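You operate a simulated robot arm through the tools that you are given. There is no shell and no other tool.

You run a simulated robot arm. Do the job below in one go: nothing can be reset, and whatever is moved stays where it is left.

## Task
Close up the right filter pot and start the pump.
Fine: lid, lid knob and bleed knob shut and valve open before the start; no spill; other pot untouched.

It is judged by the outcome, as a careful person would: the job done as asked, and still so three seconds after it is handed in. It fails if anything else is knocked over, pushed out of place, dropped, spilled or broken. Lids that push on must go on centred and level and be pressed home; caps that screw on are set level and turned clockwise until they are tight.

## Robot
A 6-joint arm with a two-finger gripper, fixed in place. Base frame: the origin is on the floor under the middle of its stand, x ahead of it, y to its left, z up; the work surface is at about z = 0.7. Readings come in m, rad, newtons and seconds.
It reaches about 1.038 m from its shoulder. Its first joint turns from -2.897 to 2.897 rad. Payload 1.71 kg.
Tool frame: the origin (TCP) lies between the finger pads and is the grasp point; the fingertips stand 0.02 m ahead of it; z points along the fingers, y is the line along which they close. The gripper opens to 0.096 m; its body begins 0.113 m behind the TCP.
Orientation is that of the tool frame in the base frame, as a unit quaternion [x, y, z, w]. With the fingers straight down and closing along the base's y, the tool's x points along the base's -x, its y along +y and its z along -z.

## Interface
- The arm moves only by the tool jog_arm. Its argument "motion" is a list of rows, each a list of 3 entries, a list of its own where there are three numbers: the shift along the base's x, y, z in units of 20 mm (1.0 is 20 mm), then the turn, a rotation vector about the base's x, y, z in units of 5 degrees (1.0 is 5 degrees), then the gripper command, from -1 (fully open) to 1 (shut), values between in proportion. In form: [[[dx, dy, dz], [wx, wy, wz], gripper], ...]. A call has 1 to 20 rows; each row shifts and turns the commanded pose from where the row before left it. A call with a number of a shift or a turn outside -1 to 1 is refused whole. Rows are played at 5 a second. More than 0.05 m and 0.15 rad between two rows, or a gripper value outside its range, and nothing of the call is played. A pose out of reach is approached as far as the arm can. The call stops where the force on the tool passes 50 N (or 10 N more than at its start, if that is more) or the arm is blocked; 0.2 s more then pass. Each finger travels about 0.045 m/s and halts on what it meets, pressing with about 33 N; the grip force reading is that of the motor and also rises with nothing between the fingers. The clock runs only during rows and for 0.2 s after the last one: add rows that do not move to give the fingers time. The reply holds the time, the measured pose of the TCP, the force on the tool along the base axes, the opening and the grip force, in the units named above and with some noise, with the torque about the TCP (base axes, N m) and any sound that the robot's microphone picked up.
- Cameras (640 x 400 px; columns grow to the right, rows downward): "scene" is fixed at [0.0506, 0.6478, 1.6309]; the picture's right is [-0.18, -0.98, 0.00], its down [-0.98, 0.18, -0.12] and it looks along [0.12, -0.02, -0.99] (base axes); focal length 252 px, centre (320, 200). "wrist" rides on the gripper at [0.066, 0.014, -0.145] in the tool frame; the picture's right is [-0.21, 0.98, 0.00], its down [-0.88, -0.19, -0.45] and it looks along [-0.44, -0.09, 0.90] (tool axes); focal length 275 px, centre (320, 200).
- grab_frame(camera): a new picture of that camera. It takes no simulated time.
- slide_trunk(by): moves the trunk up (or, below 0, down) by that many m; the arm rides with it, the base frame stays. It gives what a move gives, with no picture.
- probe_pixels(camera, pixels): for up to 12 pixels [column, row] of the newest picture of that camera ("zoom" is the newest enlarged one), the place [x, y, z] in the base frame of the surface seen there, good to about 0.002 m. It takes no simulated time.
- enlarge(camera, box): a new picture of the part [left, top, right, bottom] of that camera's present view, enlarged. It takes no simulated time.
- finish_job(): hands the job in; it is judged then, once.

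Unless the task says otherwise, let go and move clear before handing in.

The tools are called after "Call:" by a JSON object that holds its "api" and its "payload". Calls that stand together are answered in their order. jog_arm: Moves the arm, as the interface text tells. Its arguments: {"type":"object","properties":{"motion":{"type":"array","items":{"type":"array"}}},"required":["motion"]} The other tools are called the same way: slide_trunk (by) moves the trunk up or down; grab_frame (camera) takes a picture; probe_pixels (camera, pixels) gives the place of the surface under pixels of a picture; enlarge (camera, box) takes an enlarged picture of a part of a camera's view; finish_job () hands the job in.

At the start:

```text
clock: 0.0
tool_pos: [0.2012, 0.3777, 1.2833]
ee_rot: [0.0, 1.0, 0.0, -0.001]
force: [0.2, -0.6, 0.5]
torque: [-0.02, 0.01, 0.0]
gripper_width: 0.096
grip_force: 0.0
trunk travel left (down, up): [-0.275, 0.115]
```

scene: 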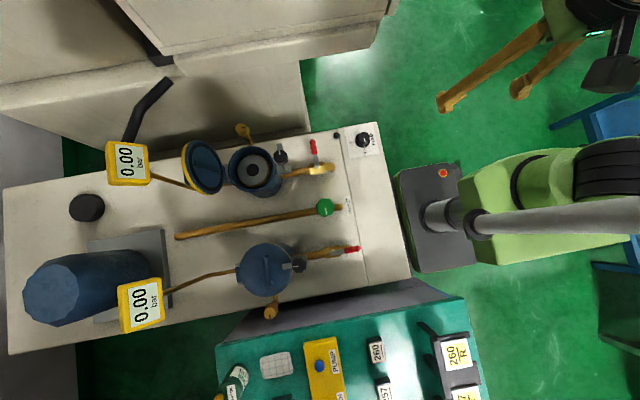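
wrist: 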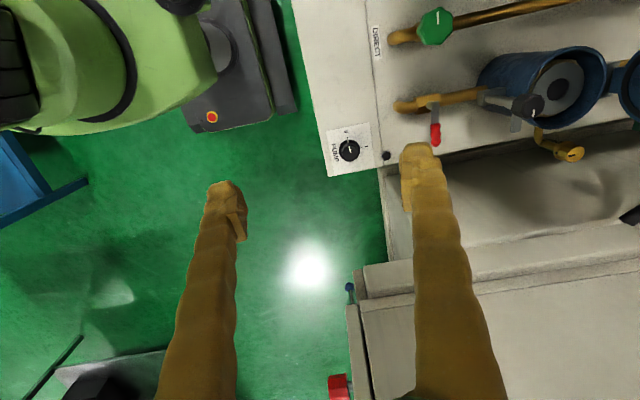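

The scene picture shows an open pot at about (253,170) with its lid at (205,165), a closed pot at (265,270), and a pump switch at (365,140). I'll enlarge these areas before I move anything.

Call:
{"api": "enlarge", "payload": {"camera": "scene", "box": [170, 110, 350, 222]}}

Call:
{"api": "enlarge", "payload": {"camera": "scene", "box": [200, 220, 400, 345]}}

Call:
{"api": "enlarge", "payload": {"camera": "scene", "box": [300, 110, 420, 185]}}

Call:
{"api": "enlarge", "payload": {"camera": "wrist", "box": [300, 0, 640, 212]}}

```text
3.56 times, centred on (260, 166) of scene
```

zoom: 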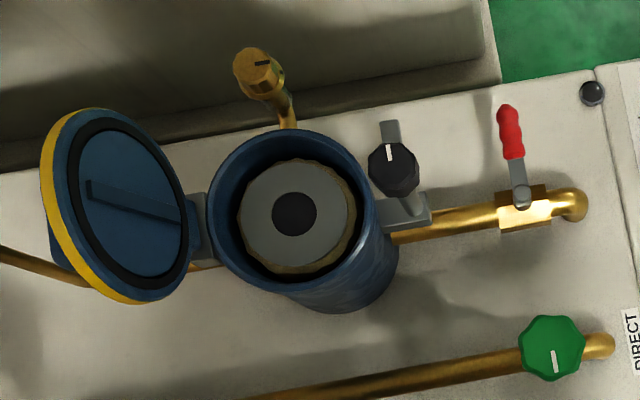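

```text
3.20 times, centred on (300, 282) of scene
```

zoom: 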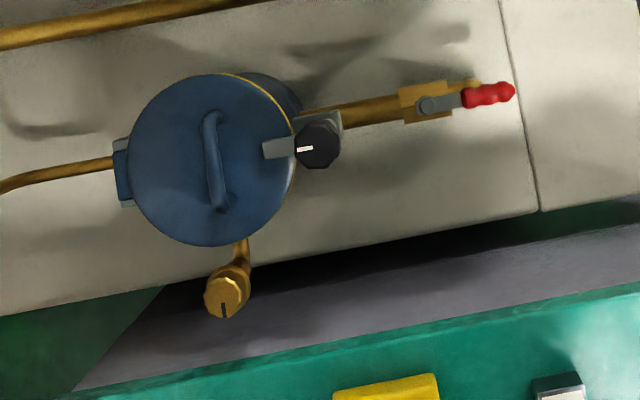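

```text
5.33 times, centred on (360, 148) of scene
```

zoom: 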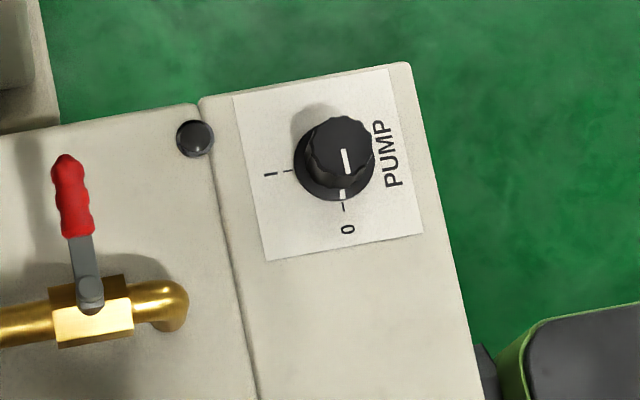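

```text
1.88 times, centred on (470, 106) of wrist
```

zoom: 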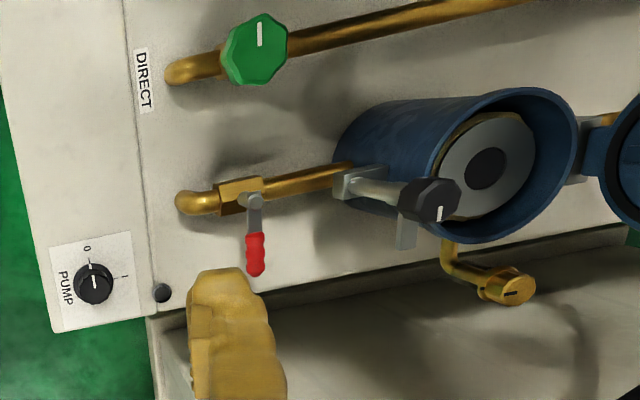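

The zooms show the right pot (the PUMP label reads with +x as its right) with its lid open, clamp bar off, bleed mark pointing sideways and red valve handle across the pipe. The left pot shows the closed state. Next I'll probe the 3D places of these parts.

Call:
{"api": "grab_frame", "payload": {"camera": "scene"}}

Call:
{"api": "probe_pixels", "payload": {"camera": "scene", "pixels": [[253, 170], [230, 170], [276, 165], [253, 148], [206, 165], [184, 165], [204, 143], [208, 194], [195, 170], [281, 157], [281, 145], [243, 130]]}}

Call:
{"api": "probe_pixels", "payload": {"camera": "scene", "pixels": [[313, 145], [315, 165], [330, 168], [325, 207], [364, 140], [300, 200], [265, 270], [299, 265], [352, 249], [320, 253], [270, 312], [336, 136]]}}

Call:
{"api": "probe_pixels", "payload": {"camera": "scene", "pixels": [[220, 100], [280, 100], [290, 125], [300, 62], [220, 30], [130, 50], [60, 110], [150, 110], [128, 163], [88, 208], [378, 140], [340, 50]]}}

```text
taken
```

scene: 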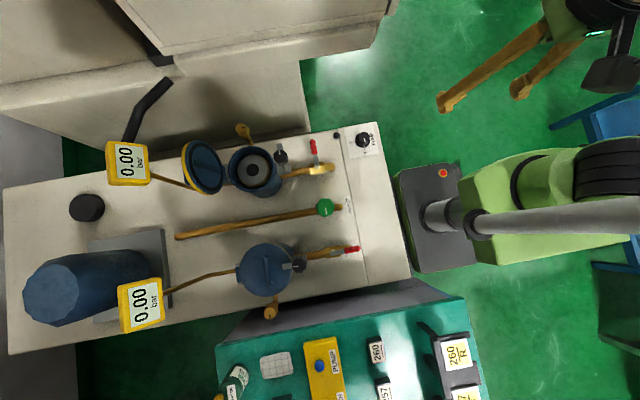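

```text
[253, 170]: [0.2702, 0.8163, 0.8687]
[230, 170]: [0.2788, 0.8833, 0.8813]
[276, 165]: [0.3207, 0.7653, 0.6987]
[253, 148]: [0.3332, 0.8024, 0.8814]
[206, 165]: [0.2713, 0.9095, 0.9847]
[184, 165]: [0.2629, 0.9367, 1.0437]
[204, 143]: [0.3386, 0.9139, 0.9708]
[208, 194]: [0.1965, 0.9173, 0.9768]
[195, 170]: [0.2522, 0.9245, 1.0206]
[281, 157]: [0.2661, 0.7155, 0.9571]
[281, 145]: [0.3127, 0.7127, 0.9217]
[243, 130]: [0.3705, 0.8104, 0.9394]
```

```text
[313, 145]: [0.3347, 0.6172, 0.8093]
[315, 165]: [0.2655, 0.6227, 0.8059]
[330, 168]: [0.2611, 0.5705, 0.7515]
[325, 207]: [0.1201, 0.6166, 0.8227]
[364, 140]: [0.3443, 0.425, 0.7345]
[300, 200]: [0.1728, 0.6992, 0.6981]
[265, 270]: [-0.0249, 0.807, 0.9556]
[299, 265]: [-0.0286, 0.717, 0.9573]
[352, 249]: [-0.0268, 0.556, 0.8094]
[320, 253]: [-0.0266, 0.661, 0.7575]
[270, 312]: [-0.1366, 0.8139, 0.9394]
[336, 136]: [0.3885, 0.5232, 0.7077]
```

```text
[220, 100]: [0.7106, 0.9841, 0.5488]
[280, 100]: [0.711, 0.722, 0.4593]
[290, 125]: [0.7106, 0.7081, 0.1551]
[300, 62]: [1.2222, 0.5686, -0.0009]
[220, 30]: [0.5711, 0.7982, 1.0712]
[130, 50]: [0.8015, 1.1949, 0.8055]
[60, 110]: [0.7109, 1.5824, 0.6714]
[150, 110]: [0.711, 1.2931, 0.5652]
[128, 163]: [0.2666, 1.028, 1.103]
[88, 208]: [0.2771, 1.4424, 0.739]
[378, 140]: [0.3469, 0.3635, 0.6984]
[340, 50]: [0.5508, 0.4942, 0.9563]
```

The probes put the right pot's axis near (0.265, 0.81) and its clamp knob at (0.266, 0.716, 0.957). The lid stands open behind its hinge with the gauge behind it. I'll zoom in tighter to measure the lid, hinge, gauge and bleed knob.

Call:
{"api": "enlarge", "payload": {"camera": "scene", "box": [96, 130, 240, 220]}}

Call:
{"api": "probe_pixels", "payload": {"camera": "zoom", "pixels": [[395, 90], [385, 150], [400, 220], [440, 270], [470, 60], [540, 150], [560, 170], [460, 150], [60, 60], [225, 60], [60, 240], [240, 230]]}}

Call:
{"api": "enlarge", "payload": {"camera": "scene", "box": [210, 110, 300, 166]}}

Call:
{"api": "probe_pixels", "payload": {"camera": "zoom", "pixels": [[235, 140], [210, 140], [270, 145], [235, 110], [260, 130], [285, 200], [500, 330], [500, 370], [470, 340], [540, 340], [495, 255], [520, 400]]}}

```text
4.44 times, centred on (168, 175) of scene
```

zoom: 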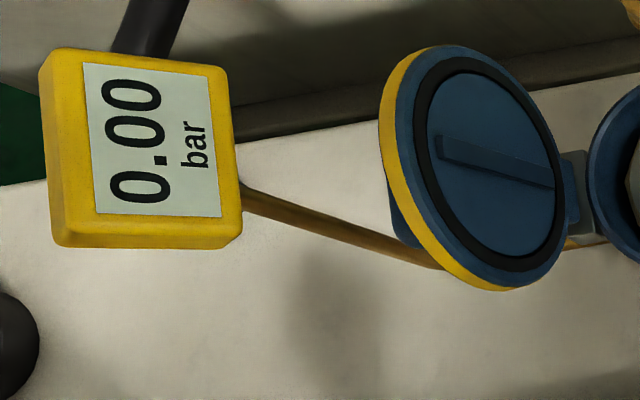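

```text
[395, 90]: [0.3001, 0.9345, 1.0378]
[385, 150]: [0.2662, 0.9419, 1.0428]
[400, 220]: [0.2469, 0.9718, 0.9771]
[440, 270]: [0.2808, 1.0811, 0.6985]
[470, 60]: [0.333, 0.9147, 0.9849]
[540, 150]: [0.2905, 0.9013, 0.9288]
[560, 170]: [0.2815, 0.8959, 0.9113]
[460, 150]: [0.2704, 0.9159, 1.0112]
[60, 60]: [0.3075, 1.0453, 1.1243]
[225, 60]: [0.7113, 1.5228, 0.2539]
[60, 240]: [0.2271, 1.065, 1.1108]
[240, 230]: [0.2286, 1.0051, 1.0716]
```

```text
7.11 times, centred on (255, 138) of scene
```

zoom: 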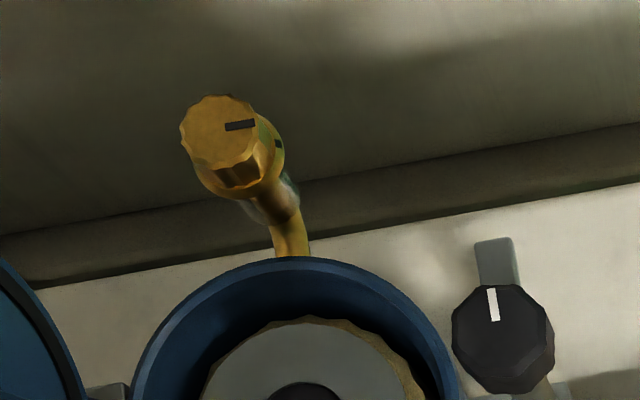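

```text
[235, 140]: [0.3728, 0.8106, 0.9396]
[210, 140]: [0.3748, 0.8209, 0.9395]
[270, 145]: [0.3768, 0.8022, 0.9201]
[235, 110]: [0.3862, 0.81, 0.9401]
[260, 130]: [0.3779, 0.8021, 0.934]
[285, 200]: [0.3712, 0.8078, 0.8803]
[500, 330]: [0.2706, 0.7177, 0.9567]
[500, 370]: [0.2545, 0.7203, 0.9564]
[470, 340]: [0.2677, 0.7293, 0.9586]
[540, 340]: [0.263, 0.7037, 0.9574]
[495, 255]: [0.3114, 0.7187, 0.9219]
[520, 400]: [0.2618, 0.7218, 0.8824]
```

The lid leans about 10° past vertical with its top edge near (0.266, 0.942, 1.043). The nearest gauge corner is at (0.229, 1.005, 1.07), which leaves about 5 cm behind the lid. I'll move the arm up high towards the pot and look through the wrist camera.

Call:
{"api": "jog_arm", "payload": {"motion": [[[0, 1, 0], [0, 0, 0], -1], [[0, 1, 0], [0, 0, 0], -1], [[0, 1, 0], [0, 0, 0], -1], [[0, 1, 0], [0, 0, 0], -1], [[0, 1, 0], [0, 0, 0], -1], [[0, 1, 0], [0, 0, 0], -1], [[0, 1, 0], [0, 0, 0], -1], [[0, 1, 0], [0, 0, 0], -1], [[0, 1, 0], [0, 0, 0], -1], [[0, 1, 0], [0, 0, 0], -1], [[0, 1, 0], [0, 0, 0], -1], [[0, 1, 0], [0, 0, 0], -1], [[0, 1, 0], [0, 0, 0], -1], [[0, 1, 0], [0, 0, 0], -1], [[0, 1, 0], [0, 0, 0], -1], [[0, 1, 0], [0, 0, 0], -1]]}}

Call:
{"api": "grab_frame", "payload": {"camera": "wrist"}}

Call:
{"api": "grab_frame", "payload": {"camera": "scene"}}

```text
clock: 3.4
tool_pos: [0.1824, 0.6995, 1.2856]
ee_rot: [0.0, 1.0, 0.0, 0.007]
force: [-0.8, -0.1, 0.4]
torque: [0.04, 0.0, 0.0]
gripper_width: 0.0961
grip_force: 0.0
trunk travel left (down, up): [-0.275, 0.115]
```

```text
taken
```

wrist: 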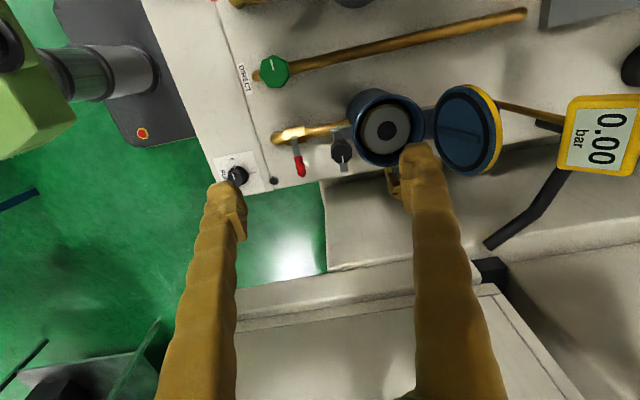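

```text
taken
```

scene: 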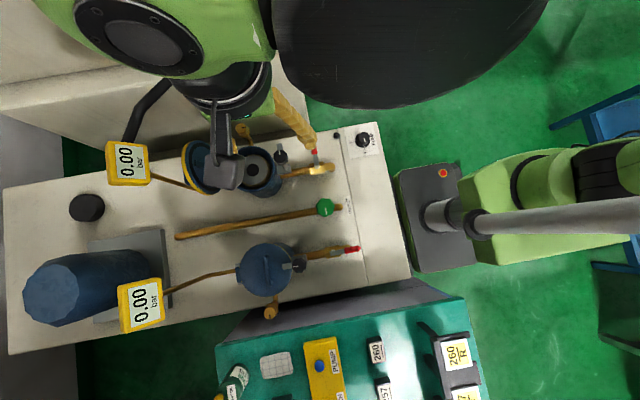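

The arm is clear above the pot, but x drifted to 0.182 from 0.201. I'll hold still for a moment to see whether that is lag or bias.

Call:
{"api": "jog_arm", "payload": {"motion": [[[0, 0, 0], [0, 0, 0], -1], [[0, 0, 0], [0, 0, 0], -1]]}}

```text
clock: 4.0
tool_pos: [0.1829, 0.6988, 1.2852]
ee_rot: [0.0, 1.0, 0.001, 0.007]
force: [0.8, 0.1, 0.3]
torque: [0.0, 0.0, 0.02]
gripper_width: 0.0961
grip_force: 0.2
trunk travel left (down, up): [-0.275, 0.115]
```

The offset is static, so I'll steer by the measured pose. Now I'll move to above the lid's top edge at about (0.275, 0.92, 1.25), with the fingers tilted 15° towards +y and the opening part closed.

Call:
{"api": "jog_arm", "payload": {"motion": [[[0.5, 1, 0], [0.5, 0, 0], -0.4], [[0.5, 1, 0], [0.5, 0, 0], -0.4], [[0.5, 1, 0], [0.5, 0, 0], -0.4], [[0.5, 1, 0], [0.5, 0, 0], -0.4], [[0.5, 1, 0], [0.5, 0, 0], -0.4], [[0.5, 1, 0], [0.5, 0, 0], -0.4], [[0.5, 1, 0], [0, 0, 0], -0.4], [[0.5, 1, 0], [0, 0, 0], -0.4], [[0.5, 1, 0], [0, 0, 0], -0.4], [[0, 1, 0], [0, 0, 0], -0.4], [[0, 0, 0], [0, 0, 0], -0.4], [[0, 0, 0], [0, 0, 0], -0.4]]}}

Call:
{"api": "grab_frame", "payload": {"camera": "wrist"}}

Call:
{"api": "grab_frame", "payload": {"camera": "scene"}}

```text
clock: 6.6
tool_pos: [0.2725, 0.8982, 1.2866]
ee_rot: [0.0, 0.991, 0.131, 0.006]
force: [0.8, -0.1, -0.8]
torque: [0.03, -0.01, 0.04]
gripper_width: 0.0676
grip_force: 0.0
trunk travel left (down, up): [-0.275, 0.115]
```

```text
taken
```

wrist: 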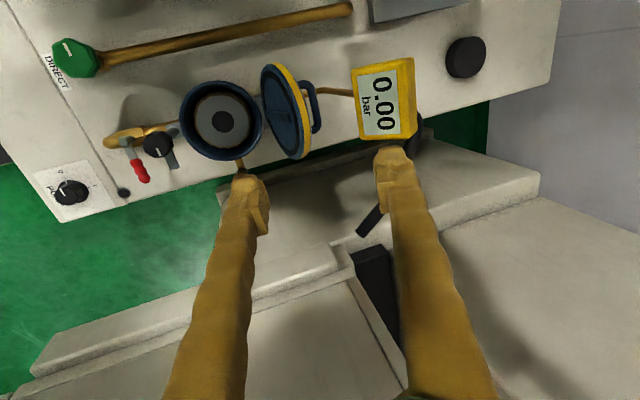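

```text
taken
```

scene: 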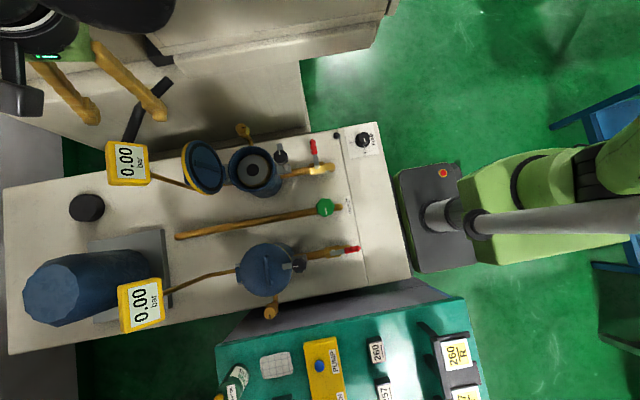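

The wrist view now shows the lid edge-on at (285,110), with its handle at (312,105) and the gauge at (385,95). I'll zoom in and probe the lid's back, its handle and the gauge edge.

Call:
{"api": "enlarge", "payload": {"camera": "wrist", "box": [140, 40, 440, 228]}}

Call:
{"api": "probe_pixels", "payload": {"camera": "zoom", "pixels": [[297, 70], [330, 150], [345, 240], [320, 150], [345, 120], [375, 120], [385, 180], [455, 130], [470, 210], [585, 170], [290, 130], [262, 140]]}}

```text
2.13 times, centred on (290, 134) of wrist
```

zoom: 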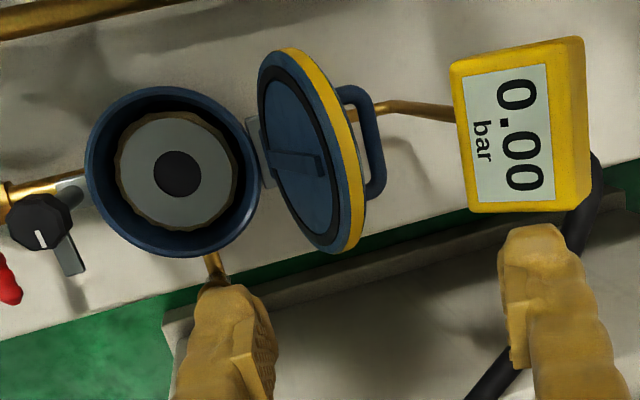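

```text
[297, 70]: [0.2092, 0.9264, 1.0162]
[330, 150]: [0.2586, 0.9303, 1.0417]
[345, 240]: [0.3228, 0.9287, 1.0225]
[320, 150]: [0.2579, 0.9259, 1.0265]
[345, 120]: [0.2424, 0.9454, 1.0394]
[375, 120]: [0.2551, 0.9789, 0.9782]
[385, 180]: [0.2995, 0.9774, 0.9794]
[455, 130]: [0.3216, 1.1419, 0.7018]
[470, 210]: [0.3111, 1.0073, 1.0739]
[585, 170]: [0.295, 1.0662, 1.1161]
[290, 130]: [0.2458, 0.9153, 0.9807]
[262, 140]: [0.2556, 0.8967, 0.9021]
```

The lid's top edge runs from y 0.926 to 0.945 at z≈1.04, the handle's outer face is at y≈0.979 and the gauge edge at y≈1.006. I'll shift to y≈0.93 and descend to z≈1.10, then check.

Call:
{"api": "jog_arm", "payload": {"motion": [[[0, 0.8, 0], [0, 0, 0], -0.4], [[0, 0.8, 0], [0, 0, 0], -0.4], [[0, 0, -1], [0, 0, 0], -0.4], [[0, 0, -1], [0, 0, 0], -0.4], [[0, 0, -1], [0, 0, 0], -0.4], [[0, 0, -1], [0, 0, 0], -0.4], [[0, 0, -1], [0, 0, 0], -0.4], [[0, 0, -1], [0, 0, 0], -0.4], [[0, 0, -1], [0, 0, 0], -0.4], [[0, 0, -1], [0, 0, 0], -0.4], [[0, 0, -0.8], [0, 0, 0], -0.4], [[0, 0, 0], [0, 0, 0], -0.4]]}}

Call:
{"api": "grab_frame", "payload": {"camera": "wrist"}}

Call:
{"api": "grab_frame", "payload": {"camera": "scene"}}

```text
clock: 7.2
tool_pos: [0.2468, 0.9234, 1.2894]
ee_rot: [-0.004, 0.992, 0.129, 0.017]
force: [-0.7, 0.5, -0.1]
torque: [-0.08, -0.07, -0.02]
gripper_width: 0.0674
grip_force: 0.1
trunk travel left (down, up): [-0.275, 0.115]
stopped in row 2: the force on the tool passed its limit at 79 N (the readings are from after the stop); the commanded pose is now the measured one
```

```text
taken
```

wrist: 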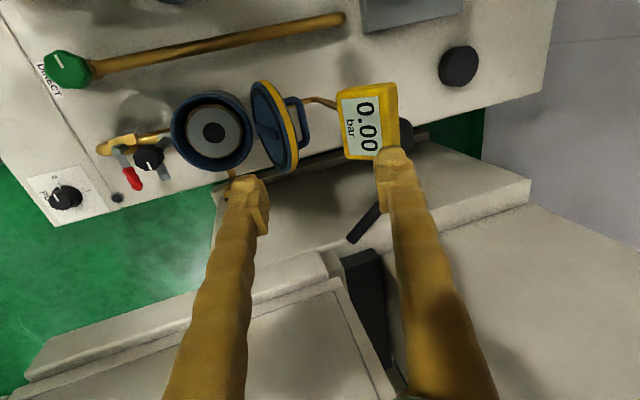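

```text
taken
```

scene: 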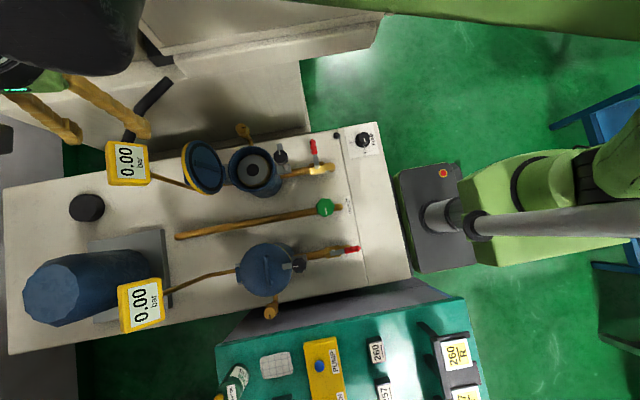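

The call stopped at 79 N in row 2 while the gripper was still high, and the scene shows nothing out of place. I'll probe the top-left of the scene to find what the wrist or arm touched.

Call:
{"api": "probe_pixels", "payload": {"camera": "scene", "pixels": [[20, 30], [100, 30], [60, 10], [130, 40], [125, 10], [10, 75], [50, 85], [40, 125], [5, 135], [160, 40], [450, 10], [600, 20]]}}

Call:
{"api": "enlarge", "payload": {"camera": "scene", "box": [0, 0, 240, 150]}}

Call:
{"api": "probe_pixels", "payload": {"camera": "wrist", "pixels": [[100, 350], [300, 350], [360, 290], [580, 250], [580, 100], [400, 135], [230, 185], [395, 155], [250, 180], [420, 60], [610, 330], [460, 220]]}}

```text
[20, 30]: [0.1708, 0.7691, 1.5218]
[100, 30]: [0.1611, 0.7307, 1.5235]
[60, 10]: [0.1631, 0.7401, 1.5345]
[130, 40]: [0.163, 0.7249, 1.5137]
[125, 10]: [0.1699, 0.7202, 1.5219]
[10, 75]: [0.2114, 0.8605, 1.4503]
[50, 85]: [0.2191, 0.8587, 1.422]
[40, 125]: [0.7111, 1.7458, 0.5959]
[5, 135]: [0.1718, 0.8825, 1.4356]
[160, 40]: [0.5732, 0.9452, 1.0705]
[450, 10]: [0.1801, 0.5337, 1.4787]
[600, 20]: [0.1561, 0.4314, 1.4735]
```

```text
2.67 times, centred on (120, 75) of scene
```

zoom: 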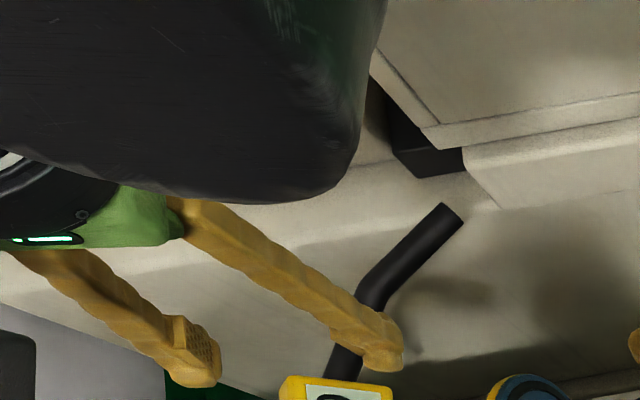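

```text
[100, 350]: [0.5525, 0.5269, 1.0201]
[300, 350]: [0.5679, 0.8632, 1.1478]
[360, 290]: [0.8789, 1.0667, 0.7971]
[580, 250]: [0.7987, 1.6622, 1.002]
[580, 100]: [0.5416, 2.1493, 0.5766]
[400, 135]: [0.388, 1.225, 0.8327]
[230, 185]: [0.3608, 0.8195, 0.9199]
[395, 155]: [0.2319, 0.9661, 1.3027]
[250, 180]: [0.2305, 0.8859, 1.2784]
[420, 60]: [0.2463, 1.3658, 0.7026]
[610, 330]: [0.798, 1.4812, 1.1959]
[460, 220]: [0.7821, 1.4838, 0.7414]
```

The 79 N looks like the arm stretched to its limit: the forearm runs straight out at z≈1.48 and nothing is near the tool. The present pose at (0.247, 0.923) already suits the lid edge, so I'll widen the fingers a little and let the trunk do the descent in steps.

Call:
{"api": "jog_arm", "payload": {"motion": [[[0, 0, 0], [0, 0, 0], -0.62], [[0, 0, 0], [0, 0, 0], -0.62]]}}

Call:
{"api": "slide_trunk", "payload": {"by": -0.12}}

Call:
{"api": "grab_frame", "payload": {"camera": "wrist"}}

Call:
{"api": "grab_frame", "payload": {"camera": "scene"}}

```text
clock: 7.8
tool_pos: [0.2539, 0.9224, 1.2884]
ee_rot: [-0.004, 0.991, 0.129, 0.014]
force: [0.0, 0.3, -0.2]
torque: [-0.03, -0.05, -0.01]
gripper_width: 0.0778
grip_force: 0.0
trunk travel left (down, up): [-0.275, 0.115]
```

```text
clock: 9.3
tool_pos: [0.2549, 0.9217, 1.1695]
ee_rot: [-0.003, 0.991, 0.13, 0.014]
force: [1.1, 0.5, -0.1]
torque: [0.01, 0.01, 0.02]
gripper_width: 0.078
grip_force: 0.1
trunk travel left (down, up): [-0.155, 0.235]
```

```text
taken
```

wrist: 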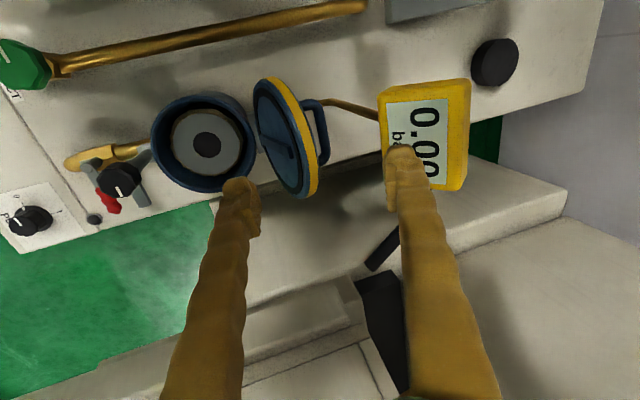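

```text
taken
```

scene: 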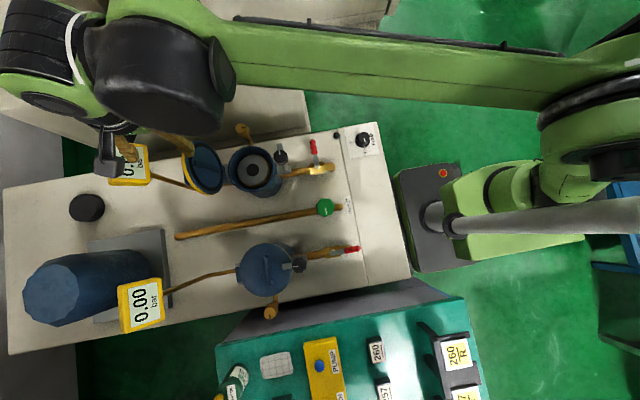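

The trunk descent works: the tool is at (0.255, 0.922, 1.170), with the fingertips at wrist pixels (240,185) and (400,155) straddling the lid line. I'll go down another 0.09 and check the clearance to the gauge and lid edge.

Call:
{"api": "slide_trunk", "payload": {"by": -0.09}}

Call:
{"api": "grab_frame", "payload": {"camera": "wrist"}}

Call:
{"api": "enlarge", "payload": {"camera": "scene", "box": [60, 90, 300, 240]}}

```text
clock: 10.5
tool_pos: [0.2529, 0.9214, 1.0783]
ee_rot: [-0.003, 0.992, 0.129, 0.014]
force: [-0.7, -0.1, 0.5]
torque: [-0.01, -0.03, -0.02]
gripper_width: 0.0778
grip_force: 0.1
trunk travel left (down, up): [-0.065, 0.325]
```

```text
taken
```

wrist: 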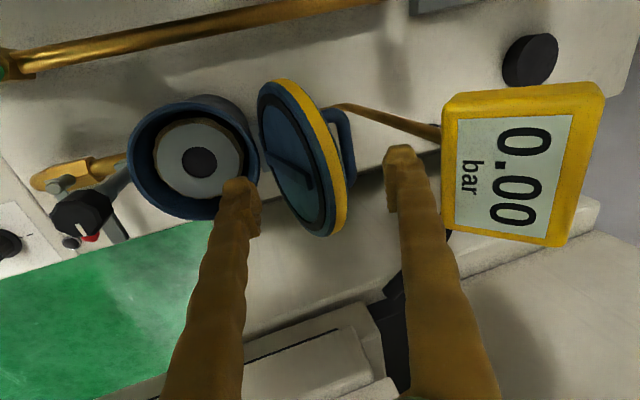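

```text
2.67 times, centred on (180, 165) of scene
```

zoom: 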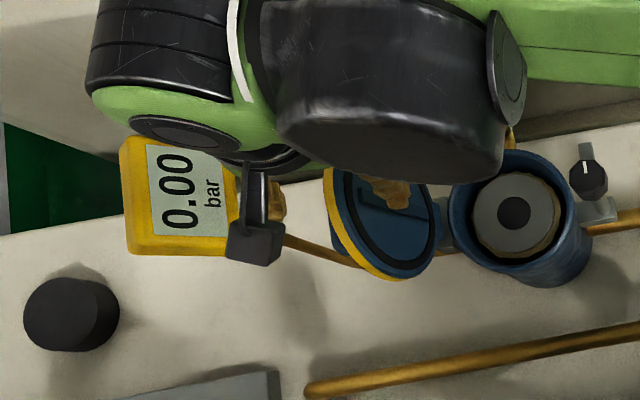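

The back finger (tip at (400,160)) sits in the gap between the lid edge and the gauge with clear space on both sides. I'll lower the last 0.053 so the fingers straddle the lid's rim.

Call:
{"api": "slide_trunk", "payload": {"by": -0.053}}

Call:
{"api": "grab_frame", "payload": {"camera": "wrist"}}

```text
clock: 11.4
tool_pos: [0.2539, 0.9201, 1.026]
ee_rot: [-0.002, 0.992, 0.129, 0.015]
force: [-0.2, 0.2, -0.6]
torque: [0.01, 0.02, -0.03]
gripper_width: 0.0777
grip_force: 0.1
trunk travel left (down, up): [-0.012, 0.378]
```

```text
taken
```

wrist: 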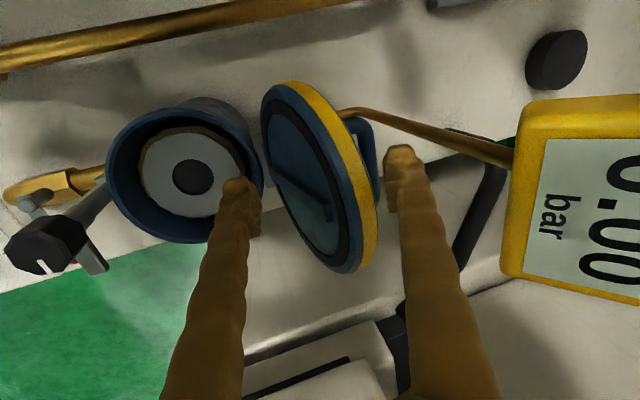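

The fingers now straddle the rim at (0.254, 0.920, 1.026) without touching. I'll pull towards −y so the back finger brings the lid past vertical, then close the fingers gently on the rim.

Call:
{"api": "jog_arm", "payload": {"motion": [[[0, -0.5, 0.05], [0, 0, 0], -0.62], [[0, -0.5, 0.05], [0, 0, 0], -0.62], [[0, -0.5, 0.05], [0, 0, 0], -0.62], [[0, -0.5, 0.05], [0, 0, 0], -0.62], [[0, -0.3, 0], [0, 0, 0], -0.62], [[0, 0, 0], [0, 0, 0], -0.62]]}}

Call:
{"api": "grab_frame", "payload": {"camera": "wrist"}}

```text
clock: 12.8
tool_pos: [0.2521, 0.8756, 1.0302]
ee_rot: [-0.002, 0.992, 0.129, 0.015]
force: [-0.5, 0.6, 1.3]
torque: [0.0, -0.02, 0.02]
gripper_width: 0.0784
grip_force: 0.5
trunk travel left (down, up): [-0.012, 0.378]
```

```text
taken
```

wrist: 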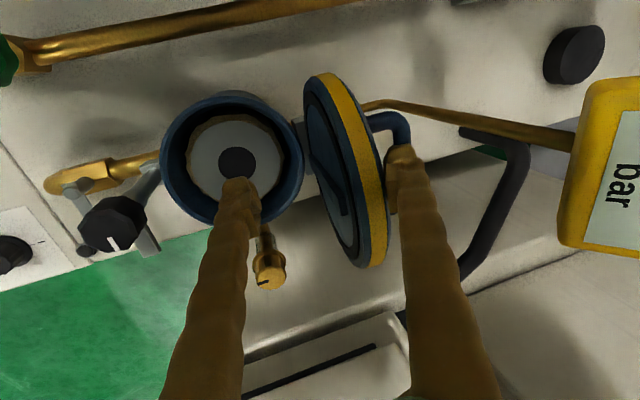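

The back finger has just met the lid near (388,200), and the force is still small. I'll close the fingers partway so the back finger swings the lid past vertical.

Call:
{"api": "jog_arm", "payload": {"motion": [[[0, 0, 0], [0, 0, 0], -0.4], [[0, 0, 0], [0, 0, 0], -0.2], [[0, 0, 0], [0, 0, 0], 0.0], [[0, 0, 0], [0, 0, 0], 0.1], [[0, 0, 0], [0, 0, 0], 0.1]]}}

Call:
{"api": "grab_frame", "payload": {"camera": "wrist"}}

Call:
{"api": "enlarge", "payload": {"camera": "scene", "box": [130, 110, 300, 216]}}

```text
clock: 14.1
tool_pos: [0.2543, 0.8747, 1.0295]
ee_rot: [-0.003, 0.992, 0.129, 0.015]
force: [0.0, 1.6, 0.8]
torque: [0.01, -0.02, -0.01]
gripper_width: 0.0434
grip_force: 0.2
trunk travel left (down, up): [-0.012, 0.378]
```

```text
taken
```

wrist: 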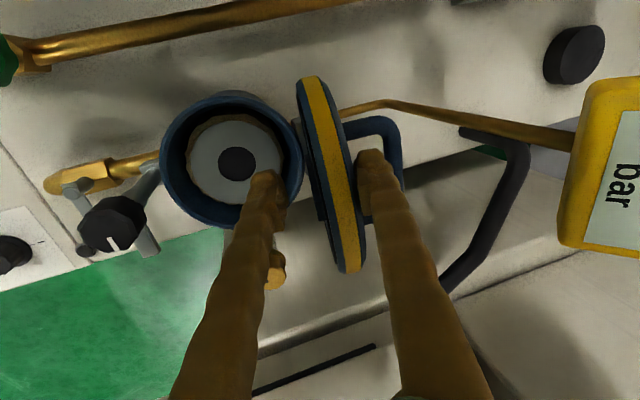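

```text
3.76 times, centred on (215, 163) of scene
```

zoom: 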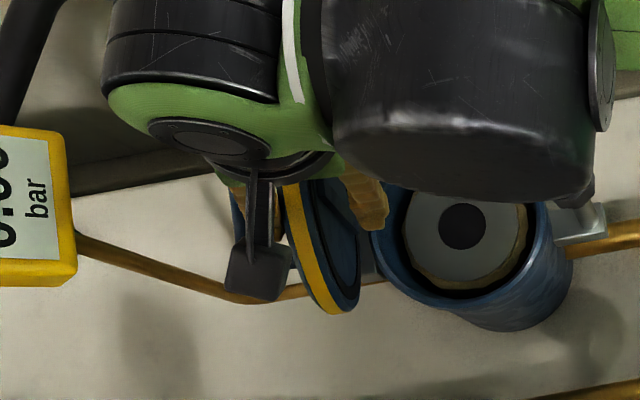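

The lid followed and is now nearly vertical, at 0.043 opening with only about 1.6 N. I'll close the rest of the way to grip the rim.

Call:
{"api": "jog_arm", "payload": {"motion": [[[0, 0, 0], [0, 0, 0], 0.25], [[0, 0, 0], [0, 0, 0], 0.4], [[0, 0, 0], [0, 0, 0], 0.55], [[0, 0, 0], [0, 0, 0], 0.55], [[0, 0, 0], [0, 0, 0], 0.55]]}}

Call:
{"api": "grab_frame", "payload": {"camera": "wrist"}}

```text
clock: 15.2
tool_pos: [0.2531, 0.8745, 1.0312]
ee_rot: [-0.003, 0.992, 0.129, 0.015]
force: [0.2, 0.3, 0.3]
torque: [0.04, -0.01, -0.01]
gripper_width: 0.0217
grip_force: 0.4
trunk travel left (down, up): [-0.012, 0.378]
```

```text
taken
```

wrist: 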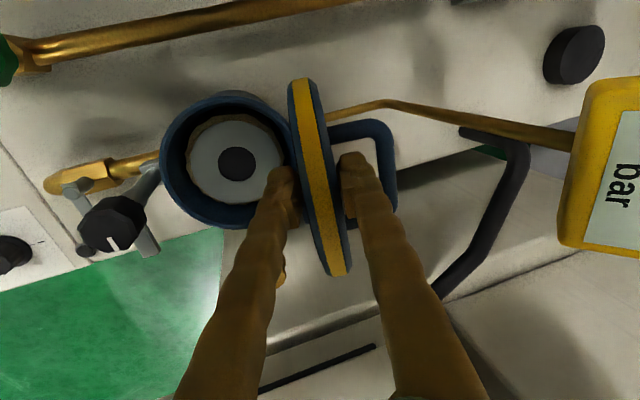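

The fingers hold the rim loosely at 0.0217 opening, with the lid at about 77°. I'll swing it along an arc about the hinge, tilting the tool with it, 20° at a time.

Call:
{"api": "jog_arm", "payload": {"motion": [[[0, -0.575, -0.145], [1, 0, 0], 0.55], [[0, -0.56, -0.215], [1, 0, 0], 0.55], [[0, -0.54, -0.26], [1, 0, 0], 0.55], [[0, -0.51, -0.305], [1, 0, 0], 0.55], [[0, 0, 0], [0, 0, 0], 0.55]]}}

Call:
{"api": "grab_frame", "payload": {"camera": "wrist"}}

Call:
{"api": "grab_frame", "payload": {"camera": "scene"}}

```text
clock: 16.4
tool_pos: [0.2574, 0.8353, 1.0099]
ee_rot: [0.001, 0.954, 0.299, 0.016]
force: [0.5, 0.1, 0.0]
torque: [0.0, 0.01, -0.03]
gripper_width: 0.0218
grip_force: 0.1
trunk travel left (down, up): [-0.012, 0.378]
```

```text
taken
```

wrist: 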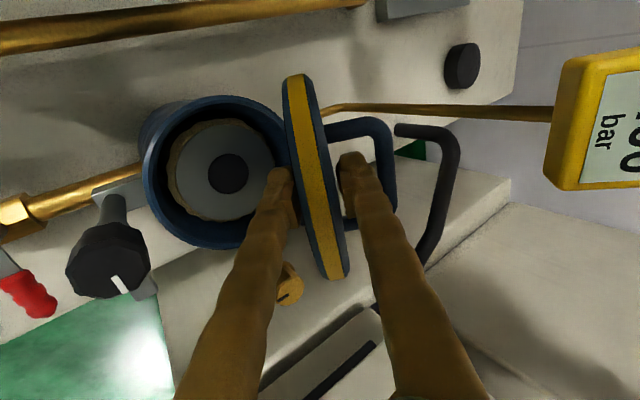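

```text
taken
```

scene: 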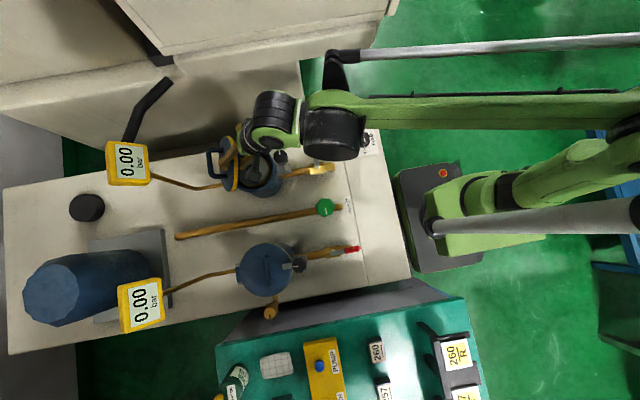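

The lid follows cleanly in the fingers, tool at (0.257, 0.835, 1.010) and forces near zero. I'll continue the arc another 20°.

Call:
{"api": "jog_arm", "payload": {"motion": [[[0, -0.485, -0.35], [1, 0, 0], 0.55], [[0, -0.455, -0.39], [1, 0, 0], 0.55], [[0, -0.415, -0.43], [1, 0, 0], 0.55], [[0, -0.375, -0.46], [1, 0, 0], 0.55], [[0, 0, 0], [0, 0, 0], 0.55]]}}

Call:
{"api": "grab_frame", "payload": {"camera": "wrist"}}

Call:
{"api": "enlarge", "payload": {"camera": "scene", "box": [170, 90, 410, 240]}}

```text
clock: 17.6
tool_pos: [0.2527, 0.7985, 0.9798]
ee_rot: [0.002, 0.887, 0.461, 0.015]
force: [0.9, -0.4, 0.3]
torque: [0.0, 0.03, 0.03]
gripper_width: 0.0218
grip_force: 0.5
trunk travel left (down, up): [-0.012, 0.378]
```

```text
taken
```

wrist: 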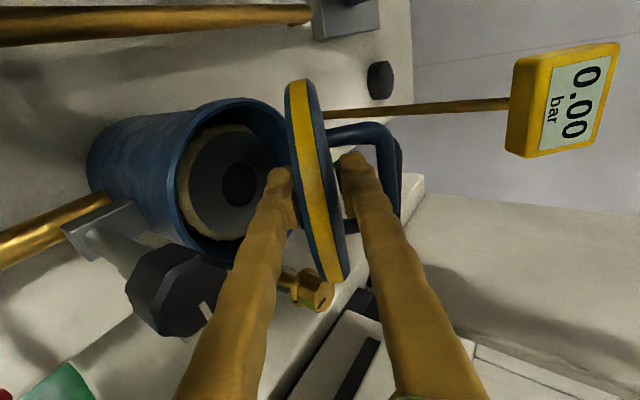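

```text
2.67 times, centred on (290, 165) of scene
```

zoom: 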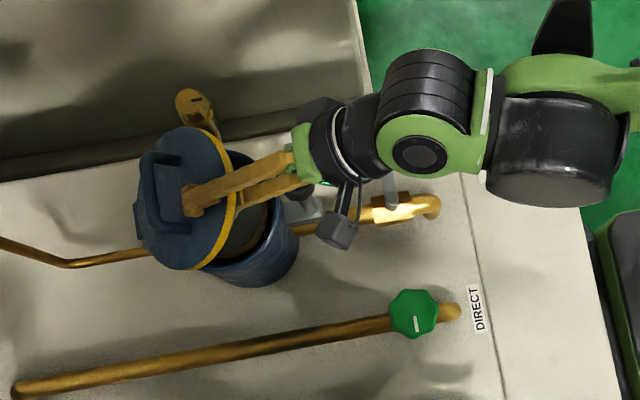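

The lid is at about 38°, and going lower would bring the lower finger onto the clamp knob. I'll slide the fingers straight back along their own axis so the lid swings down onto the rim.

Call:
{"api": "jog_arm", "payload": {"motion": [[[0, -0.41, 0.287], [0, 0, 0], 0.55], [[0, -0.41, 0.287], [0, 0, 0], 0.55], [[0, -0.41, 0.287], [0, 0, 0], 0.55], [[0, -0.41, 0.287], [0, 0, 0], 0.55], [[0, -0.41, 0.287], [0, 0, 0], 0.55], [[0, -0.41, 0.287], [0, 0, 0], 0.55], [[0, 0, 0], [0, 0, 0], 0.55]]}}

Call:
{"api": "grab_frame", "payload": {"camera": "wrist"}}

Call:
{"api": "enlarge", "payload": {"camera": "scene", "box": [170, 90, 410, 240]}}

```text
clock: 19.2
tool_pos: [0.253, 0.7467, 1.0138]
ee_rot: [0.002, 0.888, 0.46, 0.015]
force: [0.4, 0.4, -0.7]
torque: [0.01, 0.01, 0.0]
gripper_width: 0.0217
grip_force: 0.1
trunk travel left (down, up): [-0.012, 0.378]
```

```text
taken
```

wrist: 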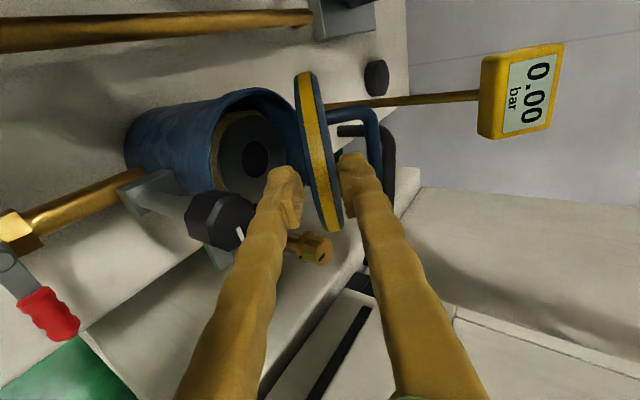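

```text
2.67 times, centred on (290, 165) of scene
```

zoom: 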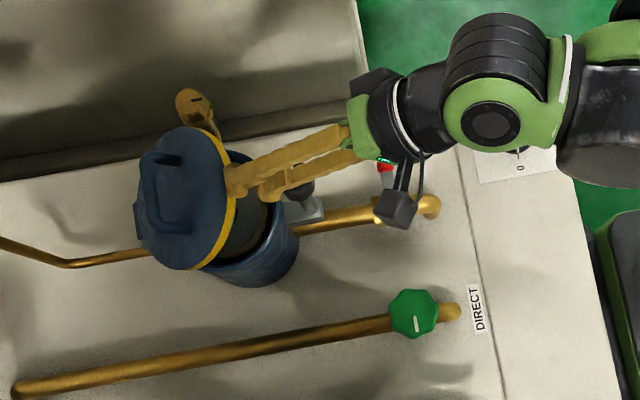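

The lid stayed at its angle, so the hinge has friction, and the fingertips are about 3 cm clear of its edge. I'll raise the tool, bring it back to vertical with the fingers shut, and then push the lid down from above.

Call:
{"api": "jog_arm", "payload": {"motion": [[[0, -0.3, 1], [-1, 0, 0], 0.55], [[0, 0, 1], [-1, 0, 0], 0.55], [[0, 0, 1], [-1, 0, 0], 1], [[0, 0, 1], [-1, 0, 0], 1], [[0, 0.3, 0.3], [-1, 0, 0], 1], [[0, 0.3, 0], [-1, 0, 0], 1], [[0, 0.3, 0], [-1, 0, 0], 1], [[0, 0.3, 0], [-1, 0, 0], 1], [[0, 0.3, 0], [-1, 0, 0], 1], [[0, 0.3, 0], [-1, 0, 0], 1], [[0, 0.3, 0], [-1, 0, 0], 1], [[0, 0, 0], [0, 0, 0], 1]]}}

Call:
{"api": "grab_frame", "payload": {"camera": "wrist"}}

Call:
{"api": "grab_frame", "payload": {"camera": "scene"}}

```text
clock: 21.9
tool_pos: [0.2532, 0.7846, 1.0991]
ee_rot: [-0.005, 1.0, -0.002, 0.014]
force: [-0.7, 0.0, 1.0]
torque: [-0.01, 0.01, 0.0]
gripper_width: 0.0
grip_force: 29.5
trunk travel left (down, up): [-0.012, 0.378]
```

```text
taken
```

wrist: 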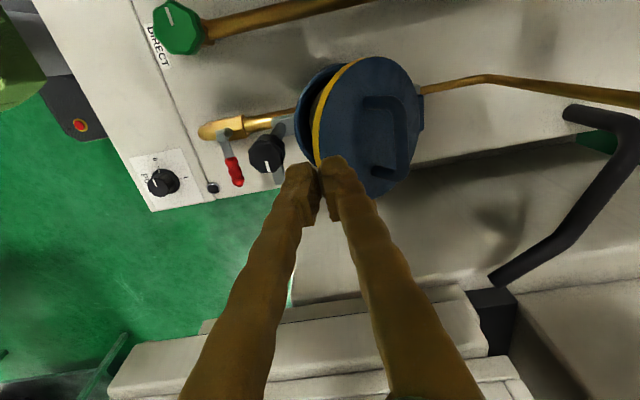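

```text
taken
```

scene: 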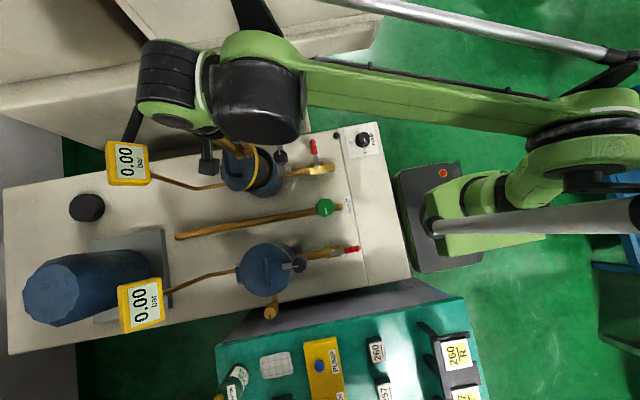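

The fingers are shut and the tool is vertical above the lid, which shows at wrist (370,125) with its handle at (385,120). I'll probe the lid's top, edge and handle.

Call:
{"api": "enlarge", "payload": {"camera": "wrist", "box": [190, 30, 450, 193]}}

Call:
{"api": "probe_pixels", "payload": {"camera": "zoom", "pixels": [[330, 180], [330, 260], [370, 130], [340, 330], [400, 120], [480, 380], [450, 180], [450, 300], [530, 260], [570, 230], [500, 160], [190, 300]]}}

```text
2.45 times, centred on (320, 112) of wrist
```

zoom: 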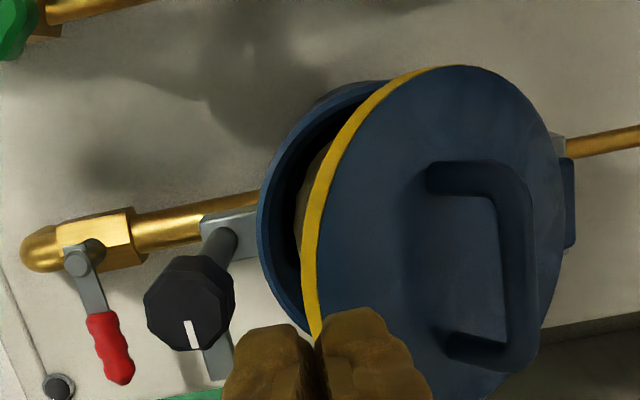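

```text
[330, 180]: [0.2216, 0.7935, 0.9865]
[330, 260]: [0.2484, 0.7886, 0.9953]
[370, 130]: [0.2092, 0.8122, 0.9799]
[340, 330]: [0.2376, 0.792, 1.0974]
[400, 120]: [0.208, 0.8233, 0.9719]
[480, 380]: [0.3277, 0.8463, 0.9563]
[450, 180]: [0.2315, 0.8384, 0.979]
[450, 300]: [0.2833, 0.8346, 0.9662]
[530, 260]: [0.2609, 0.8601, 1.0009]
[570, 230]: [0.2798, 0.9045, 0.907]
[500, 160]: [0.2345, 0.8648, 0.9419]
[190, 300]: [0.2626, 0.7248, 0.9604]
```

The lid sits at about 35°, with its far edge at (0.789, 0.995) and the handle at y 0.835–0.865. I'll lower the shut fingertips onto the lid between the handle and far edge, then push it down steadily while easing towards −y.

Call:
{"api": "jog_arm", "payload": {"motion": [[[0.4, 0.6, -1], [0, 0, 0], 1], [[0, 0, -1], [0, 0, 0], 1], [[0, 0, -1], [0, 0, 0], 1], [[0, 0, -1], [0, 0, 0], 1], [[0, -0.1, -0.5], [0, 0, 0], 1], [[0, -0.1, -0.5], [0, 0, 0], 1], [[0, -0.1, -0.5], [0, 0, 0], 1], [[0, -0.1, -0.5], [0, 0, 0], 1], [[0, 0, 0], [0, 0, 0], 1]]}}

Call:
{"api": "grab_frame", "payload": {"camera": "wrist"}}

Call:
{"api": "probe_pixels", "payload": {"camera": "scene", "pixels": [[255, 260], [280, 260], [255, 285], [280, 285], [268, 270], [246, 270], [299, 268], [285, 268], [237, 275], [268, 252], [268, 290], [290, 275]]}}

```text
clock: 23.9
tool_pos: [0.2618, 0.7872, 0.9785]
ee_rot: [-0.005, 1.0, -0.001, 0.015]
force: [-0.5, 0.2, 0.0]
torque: [0.03, 0.02, 0.0]
gripper_width: 0.0001
grip_force: 28.9
trunk travel left (down, up): [-0.012, 0.378]
```

```text
taken
```

wrist: 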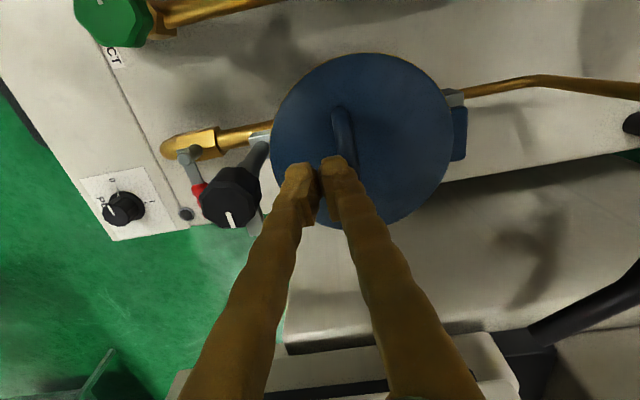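

```text
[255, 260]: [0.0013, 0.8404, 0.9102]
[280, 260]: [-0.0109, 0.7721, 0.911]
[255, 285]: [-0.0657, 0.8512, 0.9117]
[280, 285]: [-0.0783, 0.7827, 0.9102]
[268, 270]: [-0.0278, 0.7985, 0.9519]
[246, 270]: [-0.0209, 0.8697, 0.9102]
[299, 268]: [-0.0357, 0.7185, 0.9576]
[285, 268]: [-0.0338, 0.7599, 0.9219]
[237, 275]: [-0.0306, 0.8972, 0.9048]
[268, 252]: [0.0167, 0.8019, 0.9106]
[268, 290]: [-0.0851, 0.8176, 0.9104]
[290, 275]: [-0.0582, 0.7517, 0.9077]
```

The lid has swung down flat in the wrist view and the force is zero. I'll probe its top height against the left lid's 0.9105 to see whether it is home.

Call:
{"api": "probe_pixels", "payload": {"camera": "wrist", "pixels": [[290, 100], [290, 130], [310, 80], [370, 80], [420, 100], [440, 120], [380, 200], [420, 170], [345, 120], [350, 150], [232, 190], [252, 225]]}}

Call:
{"api": "enlarge", "payload": {"camera": "wrist", "box": [180, 40, 500, 240]}}

```text
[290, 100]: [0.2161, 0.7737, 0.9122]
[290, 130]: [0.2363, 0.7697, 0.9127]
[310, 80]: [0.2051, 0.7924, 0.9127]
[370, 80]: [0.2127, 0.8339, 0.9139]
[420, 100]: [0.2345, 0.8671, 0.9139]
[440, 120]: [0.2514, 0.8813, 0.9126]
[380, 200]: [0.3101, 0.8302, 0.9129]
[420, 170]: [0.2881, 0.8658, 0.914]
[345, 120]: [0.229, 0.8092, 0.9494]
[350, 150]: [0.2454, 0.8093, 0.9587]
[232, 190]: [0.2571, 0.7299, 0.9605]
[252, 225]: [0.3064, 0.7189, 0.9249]
```

```text
2.00 times, centred on (340, 140) of wrist
```

zoom: 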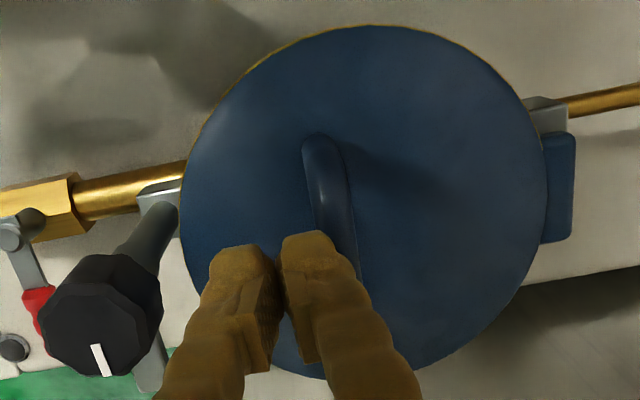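

The lid lies level at the same height as the left one, about 0.910 once the wrist camera's +3 mm bias is taken off. I'll shift off the handle to y≈0.767 and press the far side down with small steps to seat it.

Call:
{"api": "jog_arm", "payload": {"motion": [[[0, -1, 0], [0, 0, 0], 1], [[0, 0, -1], [0, 0, 0], 1], [[0, 0, -0.8], [0, 0, 0], 1], [[0, 0, -0.2], [0, 0, 0], 1], [[0, 0, -0.2], [0, 0, 0], 1], [[0, 0, -0.1], [0, 0, 0], 1], [[0, 0, -0.1], [0, 0, 0], 1]]}}

```text
clock: 25.4
tool_pos: [0.2601, 0.7678, 0.9303]
ee_rot: [-0.004, 1.0, -0.001, 0.014]
force: [0.1, 0.4, 2.4]
torque: [0.05, 0.02, 0.03]
gripper_width: 0.0
grip_force: 29.8
trunk travel left (down, up): [-0.012, 0.378]
```

Call:
{"api": "jog_arm", "payload": {"motion": [[[0, 0, -0.1], [0, 0, 0], 1], [[0, 0, -0.1], [0, 0, 0], 1], [[0, 0, -0.1], [0, 0, 0], 1], [[0, 0, 0], [0, 0, 0], 1]]}}

```text
clock: 26.1
tool_pos: [0.244, 0.7685, 0.932]
ee_rot: [-0.006, 1.0, -0.001, 0.024]
force: [-0.1, -0.3, 0.0]
torque: [-0.04, -0.07, 0.04]
gripper_width: 0.0
grip_force: 29.4
trunk travel left (down, up): [-0.012, 0.378]
stopped in row 3: the force on the tool passed its limit at 55 N (the readings are from after the stop); the commanded pose is now the measured one
```

It reached 55 N against the lid, so the lid is firmly seated. I'll lift off and re-check the lid's level and the clamp knob.

Call:
{"api": "jog_arm", "payload": {"motion": [[[0, 0, 0.5], [0, 0, 0], 1], [[0, 0, 1], [0, 0, 0], 1], [[0, -0.5, 1], [0, 0, 0], 1], [[0, -1, 1], [0, 0, 0], 1], [[0, -1, 1], [0, 0, 0], 1], [[0, 0, 0], [0, 0, 0], 1]]}}

Call:
{"api": "grab_frame", "payload": {"camera": "wrist"}}

Call:
{"api": "enlarge", "payload": {"camera": "scene", "box": [170, 90, 410, 240]}}

```text
clock: 27.5
tool_pos: [0.2512, 0.7225, 1.0192]
ee_rot: [-0.004, 1.0, 0.0, 0.022]
force: [0.5, 0.1, 0.3]
torque: [0.01, 0.03, 0.0]
gripper_width: 0.0001
grip_force: 29.5
trunk travel left (down, up): [-0.012, 0.378]
```

```text
taken
```

wrist: 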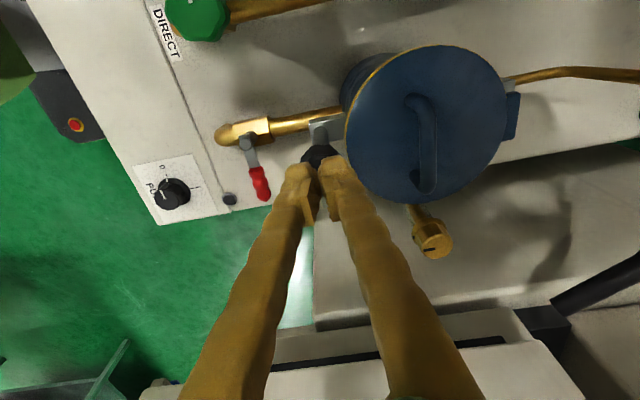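

```text
2.67 times, centred on (290, 165) of scene
```

zoom: 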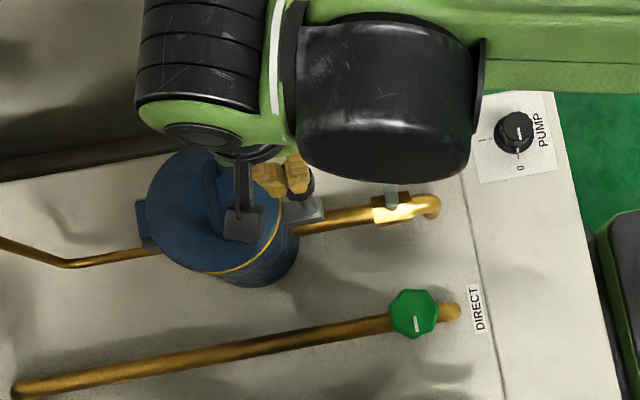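

The lid looks flat and centred over the pot at wrist (425,120). I'll probe its level again before I turn the clamp knob.

Call:
{"api": "probe_pixels", "payload": {"camera": "wrist", "pixels": [[370, 100], [370, 150], [440, 60], [480, 90], [480, 140], [410, 185], [420, 125], [320, 152], [310, 158], [330, 158], [432, 238], [440, 245]]}}

Call:
{"api": "enlarge", "payload": {"camera": "wrist", "box": [250, 90, 410, 190]}}

```text
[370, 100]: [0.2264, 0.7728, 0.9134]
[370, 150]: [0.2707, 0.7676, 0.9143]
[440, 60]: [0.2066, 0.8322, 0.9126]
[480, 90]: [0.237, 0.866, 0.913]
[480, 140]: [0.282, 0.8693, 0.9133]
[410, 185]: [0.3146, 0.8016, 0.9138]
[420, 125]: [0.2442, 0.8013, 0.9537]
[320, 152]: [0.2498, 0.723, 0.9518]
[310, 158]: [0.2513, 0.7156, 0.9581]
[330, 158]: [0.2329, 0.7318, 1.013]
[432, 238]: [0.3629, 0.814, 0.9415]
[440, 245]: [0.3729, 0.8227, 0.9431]
```

```text
4.00 times, centred on (330, 140) of wrist
```

zoom: 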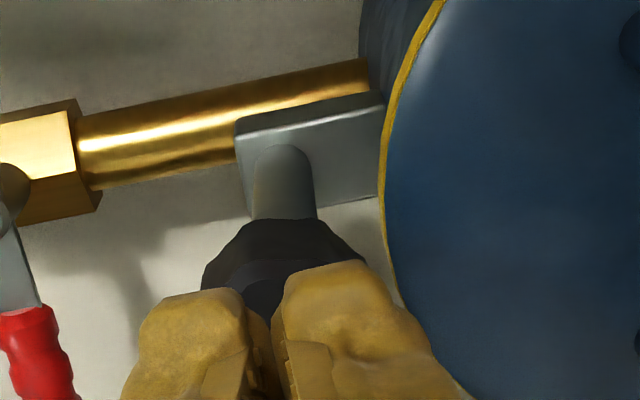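

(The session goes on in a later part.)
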